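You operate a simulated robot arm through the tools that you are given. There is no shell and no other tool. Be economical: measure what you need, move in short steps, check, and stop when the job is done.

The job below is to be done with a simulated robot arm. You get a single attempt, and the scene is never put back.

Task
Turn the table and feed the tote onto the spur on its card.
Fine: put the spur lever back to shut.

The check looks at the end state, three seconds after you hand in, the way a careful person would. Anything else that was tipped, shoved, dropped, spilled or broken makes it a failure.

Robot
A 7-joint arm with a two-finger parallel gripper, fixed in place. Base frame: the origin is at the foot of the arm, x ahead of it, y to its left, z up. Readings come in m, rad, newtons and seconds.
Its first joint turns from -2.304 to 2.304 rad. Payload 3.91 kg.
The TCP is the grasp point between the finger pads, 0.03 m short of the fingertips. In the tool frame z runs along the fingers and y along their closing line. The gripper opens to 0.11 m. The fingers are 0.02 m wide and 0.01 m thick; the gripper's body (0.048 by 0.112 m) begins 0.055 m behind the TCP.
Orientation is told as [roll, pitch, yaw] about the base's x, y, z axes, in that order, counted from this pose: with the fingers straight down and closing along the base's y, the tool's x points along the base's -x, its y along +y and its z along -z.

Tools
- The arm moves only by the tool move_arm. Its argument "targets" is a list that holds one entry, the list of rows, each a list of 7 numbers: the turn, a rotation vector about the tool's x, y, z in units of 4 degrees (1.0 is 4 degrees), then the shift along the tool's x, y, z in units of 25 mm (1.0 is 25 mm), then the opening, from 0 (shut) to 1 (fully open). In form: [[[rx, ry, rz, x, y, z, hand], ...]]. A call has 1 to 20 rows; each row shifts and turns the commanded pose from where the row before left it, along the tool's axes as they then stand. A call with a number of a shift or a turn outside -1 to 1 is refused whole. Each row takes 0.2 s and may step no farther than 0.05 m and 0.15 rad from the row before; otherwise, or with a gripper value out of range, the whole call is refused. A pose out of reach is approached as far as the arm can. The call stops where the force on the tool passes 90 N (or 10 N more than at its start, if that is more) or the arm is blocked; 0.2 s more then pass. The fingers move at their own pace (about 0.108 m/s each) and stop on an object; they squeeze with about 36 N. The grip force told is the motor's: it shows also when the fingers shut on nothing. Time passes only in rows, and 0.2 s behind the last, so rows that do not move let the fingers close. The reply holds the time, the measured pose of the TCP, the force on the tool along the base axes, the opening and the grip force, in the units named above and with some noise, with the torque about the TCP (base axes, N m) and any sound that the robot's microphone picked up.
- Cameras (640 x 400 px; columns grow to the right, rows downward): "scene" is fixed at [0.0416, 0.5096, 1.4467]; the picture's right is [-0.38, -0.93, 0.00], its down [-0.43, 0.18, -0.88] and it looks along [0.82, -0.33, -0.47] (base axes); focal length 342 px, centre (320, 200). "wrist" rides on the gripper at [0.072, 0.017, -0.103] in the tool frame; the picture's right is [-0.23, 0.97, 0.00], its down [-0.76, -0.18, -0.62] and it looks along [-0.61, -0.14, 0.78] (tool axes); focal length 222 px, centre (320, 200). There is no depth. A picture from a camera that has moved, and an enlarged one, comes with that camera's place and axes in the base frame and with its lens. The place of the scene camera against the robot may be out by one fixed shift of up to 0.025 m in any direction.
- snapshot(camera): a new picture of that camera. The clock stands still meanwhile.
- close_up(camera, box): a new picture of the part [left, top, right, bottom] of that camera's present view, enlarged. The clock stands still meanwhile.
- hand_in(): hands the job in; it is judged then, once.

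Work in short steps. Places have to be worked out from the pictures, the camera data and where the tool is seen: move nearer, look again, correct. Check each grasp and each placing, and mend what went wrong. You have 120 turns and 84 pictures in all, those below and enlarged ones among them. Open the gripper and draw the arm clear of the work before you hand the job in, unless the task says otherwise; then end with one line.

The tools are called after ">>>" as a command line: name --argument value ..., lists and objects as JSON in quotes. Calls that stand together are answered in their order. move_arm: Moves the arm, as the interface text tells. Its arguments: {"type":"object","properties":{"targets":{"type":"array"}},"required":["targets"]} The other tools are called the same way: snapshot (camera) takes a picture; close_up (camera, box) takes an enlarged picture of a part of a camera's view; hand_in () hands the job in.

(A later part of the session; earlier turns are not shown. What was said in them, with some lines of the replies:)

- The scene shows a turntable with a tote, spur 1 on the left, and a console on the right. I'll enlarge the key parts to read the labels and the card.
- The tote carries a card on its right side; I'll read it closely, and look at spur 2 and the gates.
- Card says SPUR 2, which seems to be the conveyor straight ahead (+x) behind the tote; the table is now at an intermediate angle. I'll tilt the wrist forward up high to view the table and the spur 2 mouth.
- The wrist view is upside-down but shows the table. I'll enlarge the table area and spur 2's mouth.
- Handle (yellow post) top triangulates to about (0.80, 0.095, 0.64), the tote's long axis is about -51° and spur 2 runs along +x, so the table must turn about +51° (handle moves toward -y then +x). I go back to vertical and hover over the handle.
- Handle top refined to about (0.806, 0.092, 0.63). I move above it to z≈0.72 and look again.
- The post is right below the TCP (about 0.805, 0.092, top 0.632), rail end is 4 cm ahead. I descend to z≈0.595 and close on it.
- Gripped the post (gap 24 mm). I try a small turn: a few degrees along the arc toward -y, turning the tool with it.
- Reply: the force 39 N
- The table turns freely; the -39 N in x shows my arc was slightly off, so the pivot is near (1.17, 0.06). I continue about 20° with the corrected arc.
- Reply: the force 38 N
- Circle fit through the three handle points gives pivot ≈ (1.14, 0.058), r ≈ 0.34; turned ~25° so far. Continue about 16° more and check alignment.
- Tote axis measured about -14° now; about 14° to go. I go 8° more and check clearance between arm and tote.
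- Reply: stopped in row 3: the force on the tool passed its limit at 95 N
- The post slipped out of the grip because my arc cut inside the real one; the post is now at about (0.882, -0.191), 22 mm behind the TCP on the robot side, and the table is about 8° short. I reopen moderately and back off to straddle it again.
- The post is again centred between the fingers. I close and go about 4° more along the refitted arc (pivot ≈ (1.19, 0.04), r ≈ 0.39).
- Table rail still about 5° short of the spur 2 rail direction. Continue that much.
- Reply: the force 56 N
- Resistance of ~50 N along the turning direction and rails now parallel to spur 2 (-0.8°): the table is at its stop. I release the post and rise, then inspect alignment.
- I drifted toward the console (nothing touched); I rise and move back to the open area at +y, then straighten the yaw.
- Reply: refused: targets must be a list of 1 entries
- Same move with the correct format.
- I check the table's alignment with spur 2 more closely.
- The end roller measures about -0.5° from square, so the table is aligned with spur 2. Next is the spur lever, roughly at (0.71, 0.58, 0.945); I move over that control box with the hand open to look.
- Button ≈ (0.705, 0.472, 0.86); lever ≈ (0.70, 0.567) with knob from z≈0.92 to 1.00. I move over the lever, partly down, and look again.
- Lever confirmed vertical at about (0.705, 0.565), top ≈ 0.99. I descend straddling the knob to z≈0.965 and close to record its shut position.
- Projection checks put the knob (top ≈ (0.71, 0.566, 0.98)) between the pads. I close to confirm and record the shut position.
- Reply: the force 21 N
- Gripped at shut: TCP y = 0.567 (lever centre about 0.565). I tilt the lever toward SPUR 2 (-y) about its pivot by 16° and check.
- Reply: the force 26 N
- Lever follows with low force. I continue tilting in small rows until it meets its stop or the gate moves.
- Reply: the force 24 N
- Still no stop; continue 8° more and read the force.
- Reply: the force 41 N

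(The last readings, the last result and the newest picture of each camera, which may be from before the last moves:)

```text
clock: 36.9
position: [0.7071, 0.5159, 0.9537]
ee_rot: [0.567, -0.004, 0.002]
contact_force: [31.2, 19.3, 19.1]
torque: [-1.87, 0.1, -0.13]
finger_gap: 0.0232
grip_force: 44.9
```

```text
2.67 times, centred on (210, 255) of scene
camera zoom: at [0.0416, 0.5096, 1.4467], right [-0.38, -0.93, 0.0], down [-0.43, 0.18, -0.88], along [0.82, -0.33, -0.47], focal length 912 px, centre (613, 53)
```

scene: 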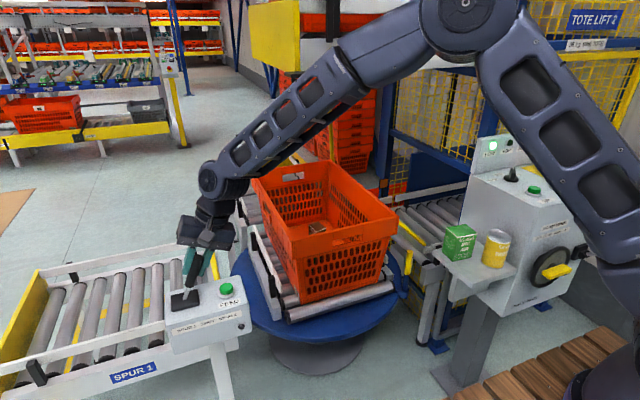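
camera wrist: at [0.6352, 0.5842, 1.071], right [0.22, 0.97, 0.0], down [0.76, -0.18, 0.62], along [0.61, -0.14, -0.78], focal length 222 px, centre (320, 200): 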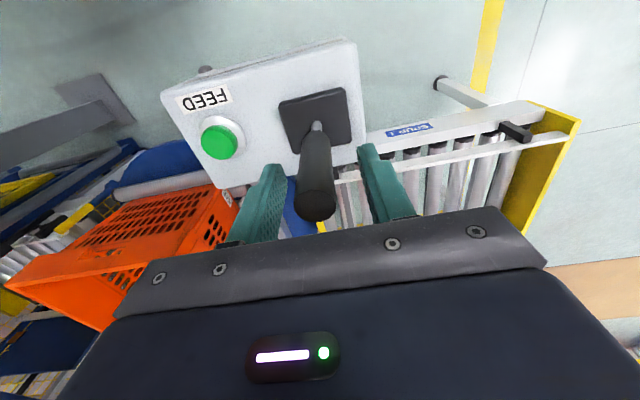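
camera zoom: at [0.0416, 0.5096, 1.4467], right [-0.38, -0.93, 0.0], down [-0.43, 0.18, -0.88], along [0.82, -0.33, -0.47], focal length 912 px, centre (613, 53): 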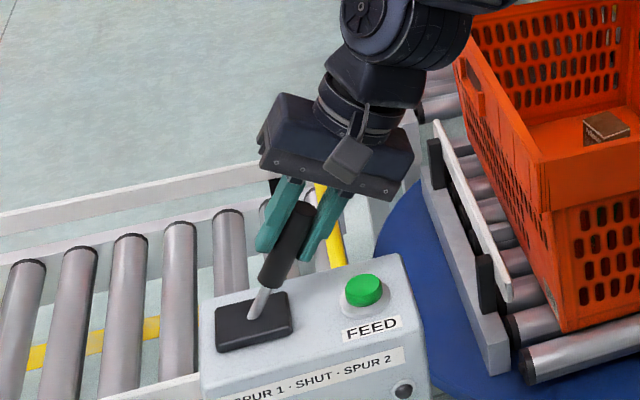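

Force flipped to +19 N in y: the lever is at its stop (~28°). I release and back out along the fingers, then check lever and gate.

>>> move_arm --targets '[[[0, 0, 0, 0, 0, 0, 0.5], [0, 0, 0, 0, 0, 0, 0.5], [0, 0, 0, 0, 0, -1, 0.5], [0, 0, 0, 0, 0, -1, 0.5], [0, 0, 0, 0, 0, -1, 0.5], [0, 0, 0, 0, 0, -1, 0.5], [1, 0, 0, 0, 0, -1, 0], [1, 0, 0, 0, 0, -1, 0], [1, 0, 0, 0.3, 0, 0, 0], [1, 0, 0, 0.3, 0, 0, 0], [1, 0, 0, 0.3, 0, 0, 0], [1, 0, 0, 0, 0, 0, 0], [1, 0, 0, 0, 0, 0, 0], [1, 0, 0, 0, 0, 0, 0]]]'

>>> snapshot --camera "scene"

>>> snapshot --camera "wrist"

```text
clock: 39.9
position: [0.6839, 0.4331, 1.0781]
ee_rot: [0.003, -0.001, 0.001]
contact_force: [-0.3, -0.8, -0.8]
torque: [0.06, 0.04, 0.01]
finger_gap: 0.0002
grip_force: 36.2
```

```text
41 pictures are left
```

scene: 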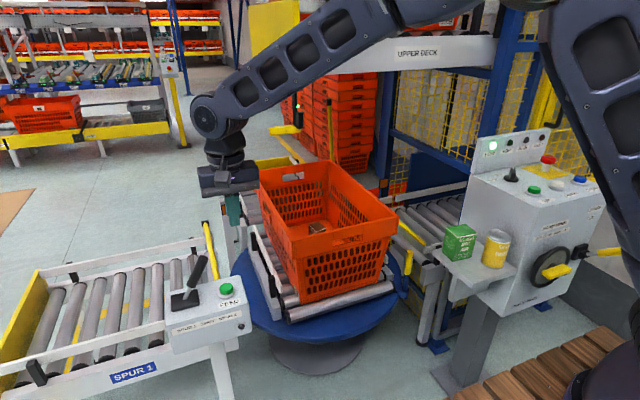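

```text
40 pictures are left
camera wrist: at [0.6118, 0.4511, 1.1832], right [0.23, 0.97, 0.0], down [0.76, -0.18, 0.62], along [0.61, -0.14, -0.78], focal length 222 px, centre (320, 200)
```

wrist: 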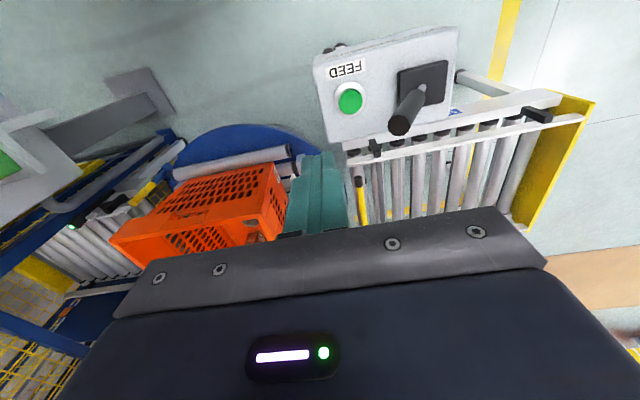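

The spur 2 gate bar now stands upright, so the lever works. To press FEED (≈(0.70, 0.471, 0.875)) without hitting the leaning knob, I pitch the closed fingers 36° so the hand stays on the robot side.

>>> move_arm --targets '[[[0, -1, 0, 0, 0.37, 0, 0], [0, -1, 0, 0, 0.37, 0, 0], [0, -1, 0, 0, 0.37, 0, 0], [0, -1, 0, 0, 0.37, 0, 0], [0, -1, 0, 0, 0, 0, 0], [0, -1, 0, 0, 0, 0, 0], [0, -1, 0, 0, 0, 0, 0], [0, -1, 0, 0, 0, 0, 0], [0, -1, 0, 0, 0, 0, 0], [0, 0, 0, 0.6, 0, 0.8, 0], [0, 0, 0, 0.6, 0, 0.8, 0], [0, 0, 0, 0.6, 0, 0.8, 0], [0, 0, 0, 0, 0, 0, 0]]]'

>>> snapshot --camera "wrist"

>>> close_up --camera "scene" --box '[130, 180, 290, 330]'

```text
clock: 42.7
position: [0.6809, 0.4729, 1.0044]
ee_rot: [0.006, -0.631, 0.0]
contact_force: [-0.2, -0.9, 0.6]
torque: [0.02, 0.0, 0.03]
finger_gap: 0.0001
grip_force: 35.8
```

```text
39 pictures are left
camera wrist: at [0.5621, 0.4897, 1.0468], right [0.18, 0.97, 0.14], down [0.25, -0.18, 0.95], along [0.95, -0.14, -0.27], focal length 222 px, centre (320, 200)
```

wrist: 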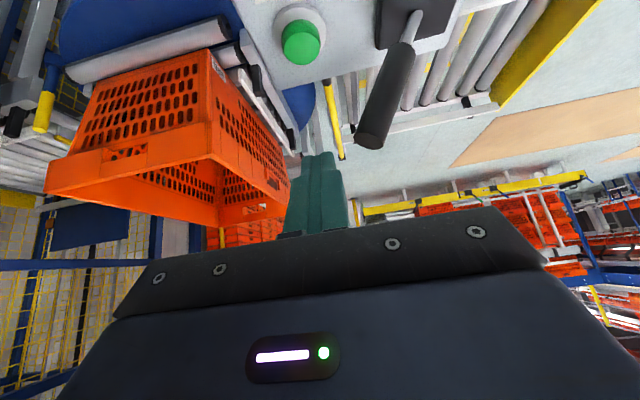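

```text
2.67 times, centred on (210, 255) of scene
camera zoom: at [0.0416, 0.5096, 1.4467], right [-0.38, -0.93, 0.0], down [-0.43, 0.18, -0.88], along [0.82, -0.33, -0.47], focal length 912 px, centre (613, 53)
```

zoom: 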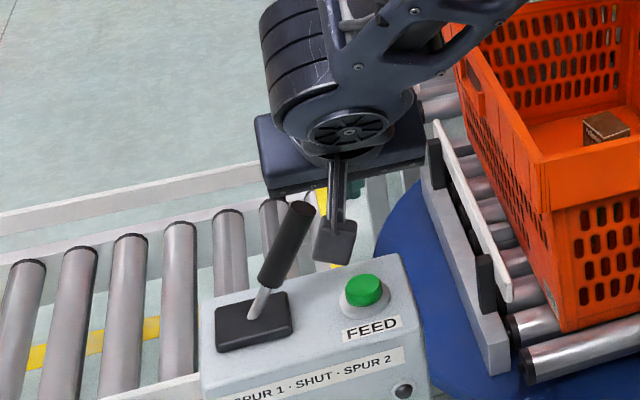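

Button top refined to (0.700, 0.471, 0.871). I descend to just above it.

>>> move_arm --targets '[[[0, 0, 0, 0.46, -0.02, 0.77, 0], [0, 0, 0, 0.46, -0.02, 0.77, 0], [0, 0, 0, 0.46, -0.02, 0.77, 0], [0, 0, 0, 0.46, -0.02, 0.77, 0], [0, 0, 0, 0, 0, 0, 0]]]'

>>> close_up --camera "scene" --box '[150, 220, 270, 330]'

>>> snapshot --camera "wrist"

```text
clock: 43.9
position: [0.6903, 0.4699, 0.916]
ee_rot: [0.005, -0.63, -0.001]
contact_force: [-0.4, 1.3, -0.6]
torque: [-0.01, 0.0, -0.03]
finger_gap: 0.0
grip_force: 36.5
```

```text
3.64 times, centred on (210, 275) of scene
camera zoom: at [0.0416, 0.5096, 1.4467], right [-0.38, -0.93, 0.0], down [-0.43, 0.18, -0.88], along [0.82, -0.33, -0.47], focal length 1244 px, centre (720, -73)
```

zoom: 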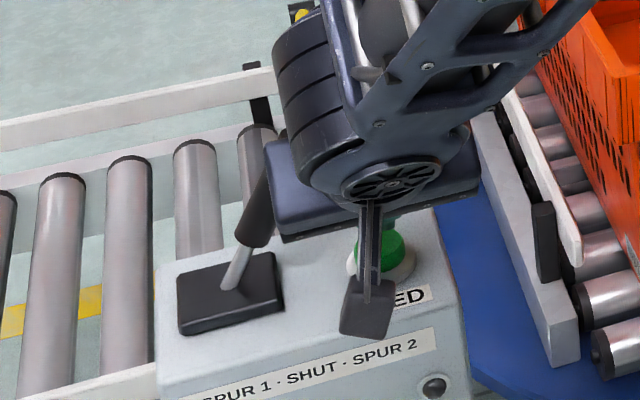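

```text
36 pictures are left
camera wrist: at [0.571, 0.4874, 0.9575], right [0.18, 0.97, 0.14], down [0.25, -0.18, 0.95], along [0.95, -0.14, -0.27], focal length 222 px, centre (320, 200)
```

wrist: 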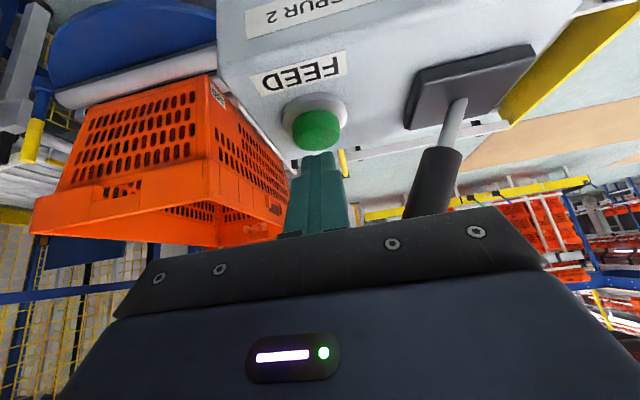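

The fingertips sit just above the button. I press straight down in small rows and then lift.

>>> move_arm --targets '[[[0, 0, 0, 0.14, 0, 0.19, 0], [0, 0, 0, 0.14, 0, 0.19, 0], [0, 0, 0, 0.1, 0, 0.14, 0]]]'

```text
clock: 44.7
position: [0.6908, 0.4713, 0.9016]
ee_rot: [0.007, -0.633, -0.002]
contact_force: [-11.4, -1.3, 32.7]
torque: [-0.06, 0.01, 0.03]
finger_gap: 0.0003
grip_force: 36.2
heard: click
```

Button clicked. I lift off and watch the tote.

>>> move_arm --targets '[[[0, 0, 0, -0.5, 0, -0.7, 0], [0, 0, 0, -0.5, 0, -0.7, 0], [0, 0, 0, -0.5, 0, -0.7, 0], [0, 0, 0, -0.5, 0, -0.7, 0], [0, 0, 0, -0.5, 0, -0.7, 0], [0, 0, 0, 0, 0, 0, 0]]]'

>>> snapshot --camera "scene"

```text
clock: 46.1
position: [0.6895, 0.4701, 1.0075]
ee_rot: [0.003, -0.632, 0.001]
contact_force: [-0.4, 0.0, -0.1]
torque: [0.01, -0.01, -0.02]
finger_gap: 0.0
grip_force: 36.2
```

```text
35 pictures are left
```

scene: 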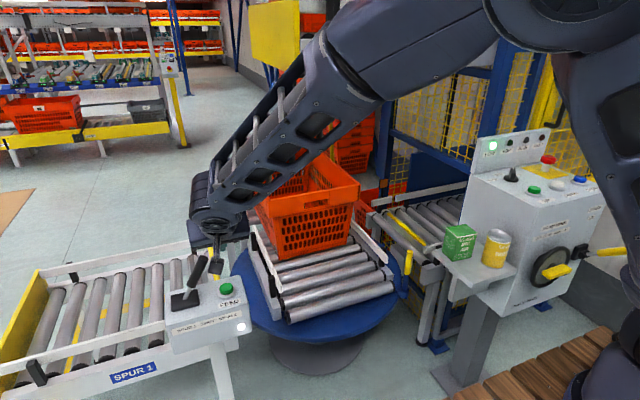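

The tote is travelling onto spur 2. I straighten the tool, raise a bit, and wait.

>>> move_arm --targets '[[[0, 1, 0, 0, 0, -0.8, 0.5], [0, 1, 0, 0, 0, -0.8, 0.5], [0, 1, 0, 0, 0, -0.8, 0.5], [0, 1, 0, 0, 0, 0, 0.5], [0, 1, 0, 0, 0, 0, 0.5], [0, 1, 0, 0, 0, 0, 0.5], [0, 1, 0, 0, 0, 0, 0.5], [0, 1, 0, 0, 0, 0, 0.5], [0, 1, 0, 0, 0, 0, 0.5], [0, 0, 0, 0, 0, 0, 0.5], [0, 0, 0, 0, 0, 0, 0.5], [0, 0, 0, 0, 0, 0, 0.5]]]'

>>> snapshot --camera "scene"

>>> snapshot --camera "wrist"

```text
clock: 48.7
position: [0.6574, 0.4696, 1.0576]
ee_rot: [0.002, -0.002, 0.002]
contact_force: [0.0, 0.1, -0.5]
torque: [-0.03, 0.02, 0.01]
finger_gap: 0.055
grip_force: 0.2
```

```text
34 pictures are left
```

scene: 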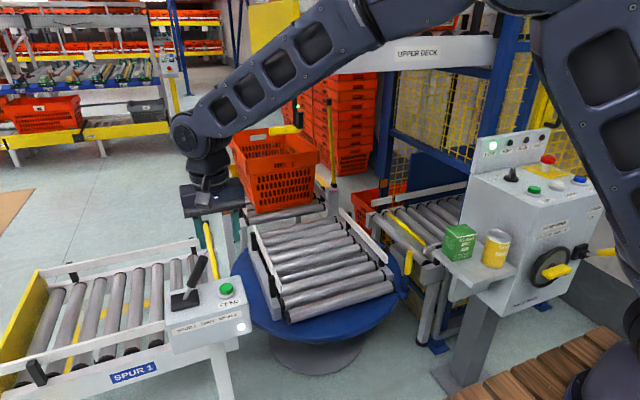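

```text
33 pictures are left
camera wrist: at [0.5854, 0.4874, 1.1619], right [0.22, 0.97, 0.0], down [0.76, -0.18, 0.62], along [0.61, -0.14, -0.78], focal length 222 px, centre (320, 200)
```

wrist: 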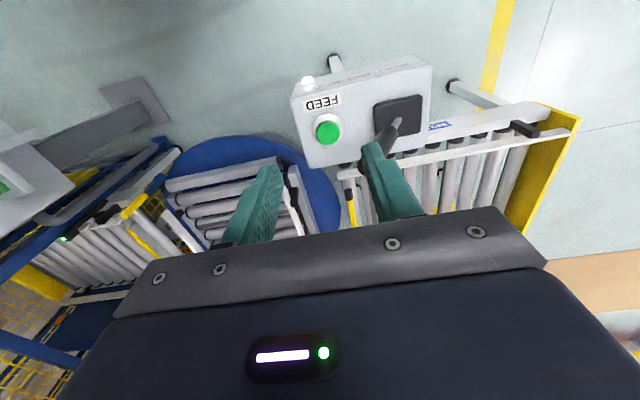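

The tote is on spur 2 but the feed lamp is still lit; I wait a few seconds.

>>> move_arm --targets '[[[0, 0, 0, 0, 0, 0, 0.5], [0, 0, 0, 0, 0, 0, 0.5], [0, 0, 0, 0, 0, 0, 0.5], [0, 0, 0, 0, 0, 0, 0.5], [0, 0, 0, 0, 0, 0, 0.5], [0, 0, 0, 0, 0, 0, 0.5], [0, 0, 0, 0, 0, 0, 0.5], [0, 0, 0, 0, 0, 0, 0.5], [0, 0, 0, 0, 0, 0, 0.5], [0, 0, 0, 0, 0, 0, 0.5], [0, 0, 0, 0, 0, 0, 0.5], [0, 0, 0, 0, 0, 0, 0.5], [0, 0, 0, 0, 0, 0, 0.5], [0, 0, 0, 0, 0, 0, 0.5], [0, 0, 0, 0, 0, 0, 0.5], [0, 0, 0, 0, 0, 0, 0.5]]]'

>>> close_up --camera "scene" --box '[160, 80, 400, 340]'

```text
clock: 52.1
position: [0.6566, 0.4702, 1.0576]
ee_rot: [0.003, -0.002, 0.002]
contact_force: [0.1, -0.5, 0.9]
torque: [-0.02, 0.01, 0.02]
finger_gap: 0.0548
grip_force: 0.0
```

```text
1.54 times, centred on (280, 210) of scene
camera zoom: at [0.0416, 0.5096, 1.4467], right [-0.38, -0.93, 0.0], down [-0.43, 0.18, -0.88], along [0.82, -0.33, -0.47], focal length 526 px, centre (382, 185)
```

zoom: 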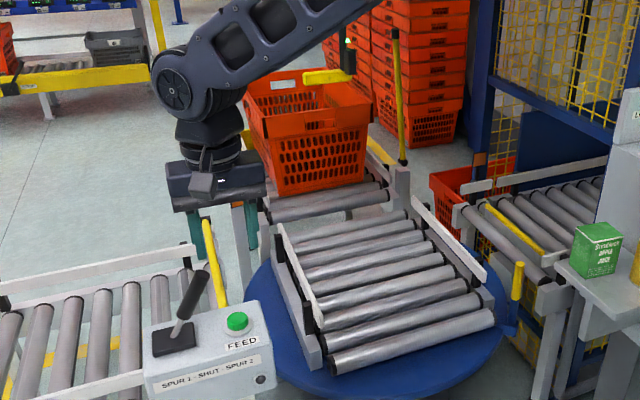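

Feed lamp is off, the tote rests on spur 2 past the gate, and the table is empty. Now I tilt 28° in line with the lever and position at (0.707, 0.46, 1.06) to approach the knob along its axis.

>>> move_arm --targets '[[[-1, 0, 0, -0.4, -0.4, 0, 0.5], [-1, 0, 0, -0.4, 0, 0, 0.5], [-1, 0, 0, -0.4, 0, 0, 0.5], [-1, 0, 0, -0.4, 0, 0, 0.5], [-1, 0, 0, -0.4, 0, 0, 0.5], [-1, 0, 0, 0, 0, 0, 0.5], [-1, 0, 0, 0, 0, 0, 0.5], [0, 0, 0, 0, 0, 0, 0.5]]]'

>>> snapshot --camera "wrist"

>>> close_up --camera "scene" --box '[130, 180, 290, 330]'

```text
clock: 53.9
position: [0.7071, 0.4603, 1.057]
ee_rot: [0.493, -0.001, 0.002]
contact_force: [0.0, -0.3, -0.1]
torque: [-0.01, -0.01, 0.01]
finger_gap: 0.0552
grip_force: 0.0
```

```text
31 pictures are left
camera wrist: at [0.6354, 0.4264, 1.1569], right [0.22, 0.86, 0.46], down [0.76, -0.45, 0.47], along [0.61, 0.25, -0.75], focal length 222 px, centre (320, 200)
```

wrist: 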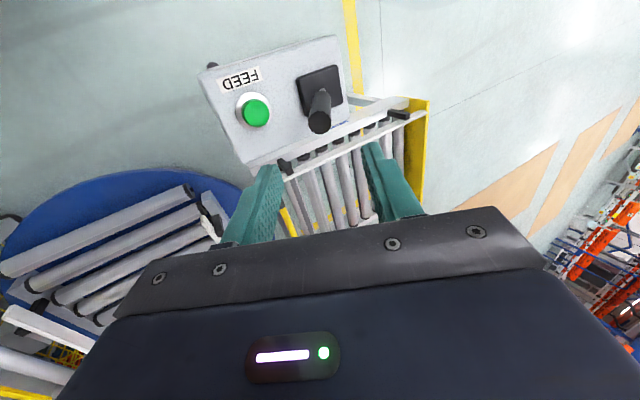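

```text
2.67 times, centred on (210, 255) of scene
camera zoom: at [0.0416, 0.5096, 1.4467], right [-0.38, -0.93, 0.0], down [-0.43, 0.18, -0.88], along [0.82, -0.33, -0.47], focal length 912 px, centre (613, 53)
```

zoom: 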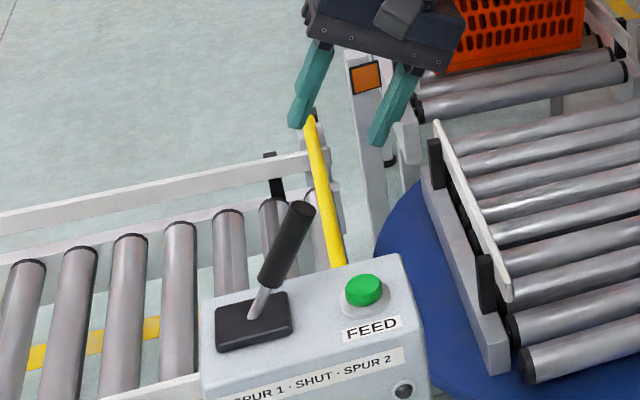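

The lever is aligned with the tool axis. I descend along the fingers 0.117 m and close.

>>> move_arm --targets '[[[0, 0, 0, 0, 0, 1, 0.5], [0, 0, 0, 0, 0, 1, 0.5], [0, 0, 0, 0, 0, 1, 0.5], [0, 0, 0, 0, 0, 1, 0.5], [0, 0, 0, 0, 0, 0.66, 0.5], [0, 0, 0, 0, 0, 0, 0.3], [0, 0, 0, 0, 0, 0, 0], [0, 0, 0, 0, 0, 0, 0]]]'

>>> close_up --camera "scene" --box '[130, 180, 290, 330]'

```text
clock: 55.7
position: [0.7066, 0.5178, 0.9551]
ee_rot: [0.493, -0.003, 0.0]
contact_force: [6.3, 22.5, 4.3]
torque: [2.26, -0.52, -0.39]
finger_gap: 0.022
grip_force: 44.9
```

```text
2.67 times, centred on (210, 255) of scene
camera zoom: at [0.0416, 0.5096, 1.4467], right [-0.38, -0.93, 0.0], down [-0.43, 0.18, -0.88], along [0.82, -0.33, -0.47], focal length 912 px, centre (613, 53)
```

zoom: 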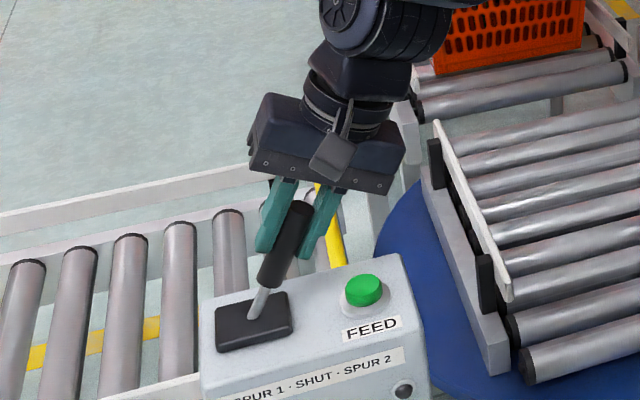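

Knob gripped. I swing the lever back upright (7 × 4°) to the recorded shut position.

>>> move_arm --targets '[[[1, 0, 0, 0, 0.295, 0, 0], [1, 0, 0, 0, 0.295, 0, 0], [1, 0, 0, 0, 0.295, 0, 0], [1, 0, 0, 0, 0.295, 0, 0], [1, 0, 0, 0, 0.295, 0, 0], [1, 0, 0, 0, 0.295, 0, 0], [1, 0, 0, 0, 0.295, 0, 0], [0, 0, 0, 0, 0, 0, 0]]]'

>>> snapshot --camera "scene"

```text
clock: 57.5
position: [0.7079, 0.5652, 0.9664]
ee_rot: [0.0, -0.001, 0.0]
contact_force: [8.2, -0.6, -6.7]
torque: [-0.07, -0.33, -0.03]
finger_gap: 0.0216
grip_force: 45.1
```

```text
28 pictures are left
```

scene: 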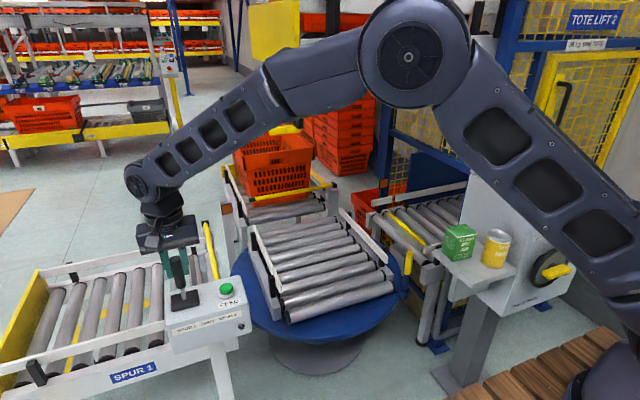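

The lever is upright with near zero force, and the spur 2 gate bar is down across the mouth in front of the tote. I open, lift straight up, and check.

>>> move_arm --targets '[[[0, 0, 0, 0, 0, 0, 0.5], [0, 0, 0, 0, 0, 0, 0.5], [0, 0, 0, 0, 0, -1, 0.5], [0, 0, 0, 0, 0, -1, 0.5], [0, 0, 0, 0, 0, -1, 0.5], [0, 0, 0, 0, 0, -1, 0.5], [0, 0, 0, 0, 0, -1, 0.5], [0, 0, 0, 0, 0, -1, 0.5], [0, 0, 0, 1, -1, -0.5, 0.5], [0, 0, 0, 1, -1, -0.5, 0.5], [0, 0, 0, 1, -1, -0.5, 0.5], [0, 0, 0, 1, -1, -0.5, 0.5], [0, 0, 0, 1, -1, 0, 0.5], [0, 0, 0, 0, -1, 0, 0.5], [0, 0, 0, 0, -1, 0, 0.5], [0, 0, 0, 0, -1, 0, 0.5], [0, 0, 0, 0, -1, 0, 0.5], [0, 0, 0, 0, -1, 0, 0.5]]]'

>>> snapshot --camera "scene"

>>> close_up --camera "scene" --box '[140, 110, 400, 340]'

```text
clock: 61.3
position: [0.581, 0.3141, 1.1668]
ee_rot: [0.004, -0.001, 0.003]
contact_force: [0.4, -0.6, -0.3]
torque: [-0.05, 0.01, 0.02]
finger_gap: 0.0549
grip_force: 0.1
```

```text
27 pictures are left
```

scene: 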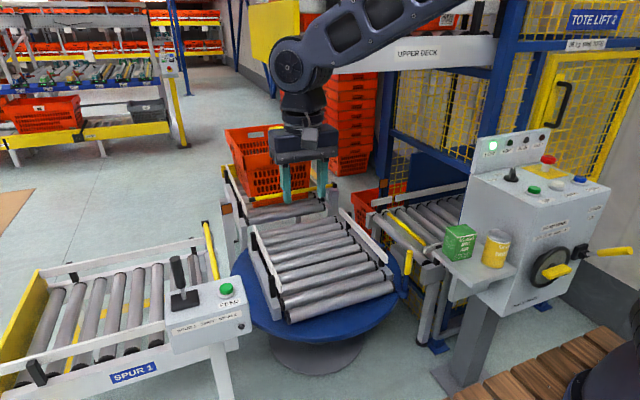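

```text
1.74 times, centred on (270, 225) of scene
camera zoom: at [0.0416, 0.5096, 1.4467], right [-0.38, -0.93, 0.0], down [-0.43, 0.18, -0.88], along [0.82, -0.33, -0.47], focal length 595 px, centre (407, 156)
```

zoom: 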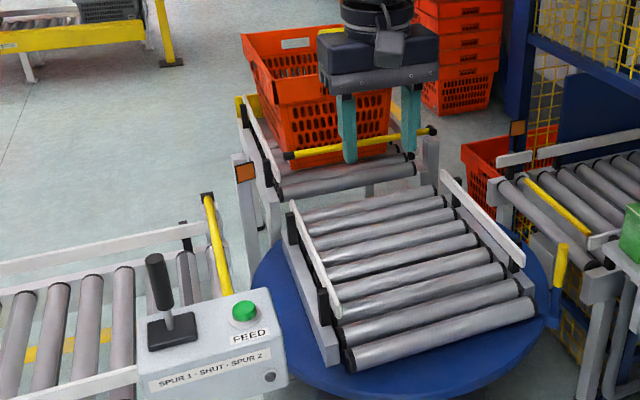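

The lever is upright at SHUT, the gate bar is down in front of the tote on spur 2, and the box and can are where they were. The arm is clear with the gripper open, so I hand in.

>>> hand_in

```text
The job is handed in.
```

I turned the table in line with spur 2 and fed the tote onto it, as its card asked. The spur lever is back at SHUT with the gate down, and I saw nothing else disturbed.
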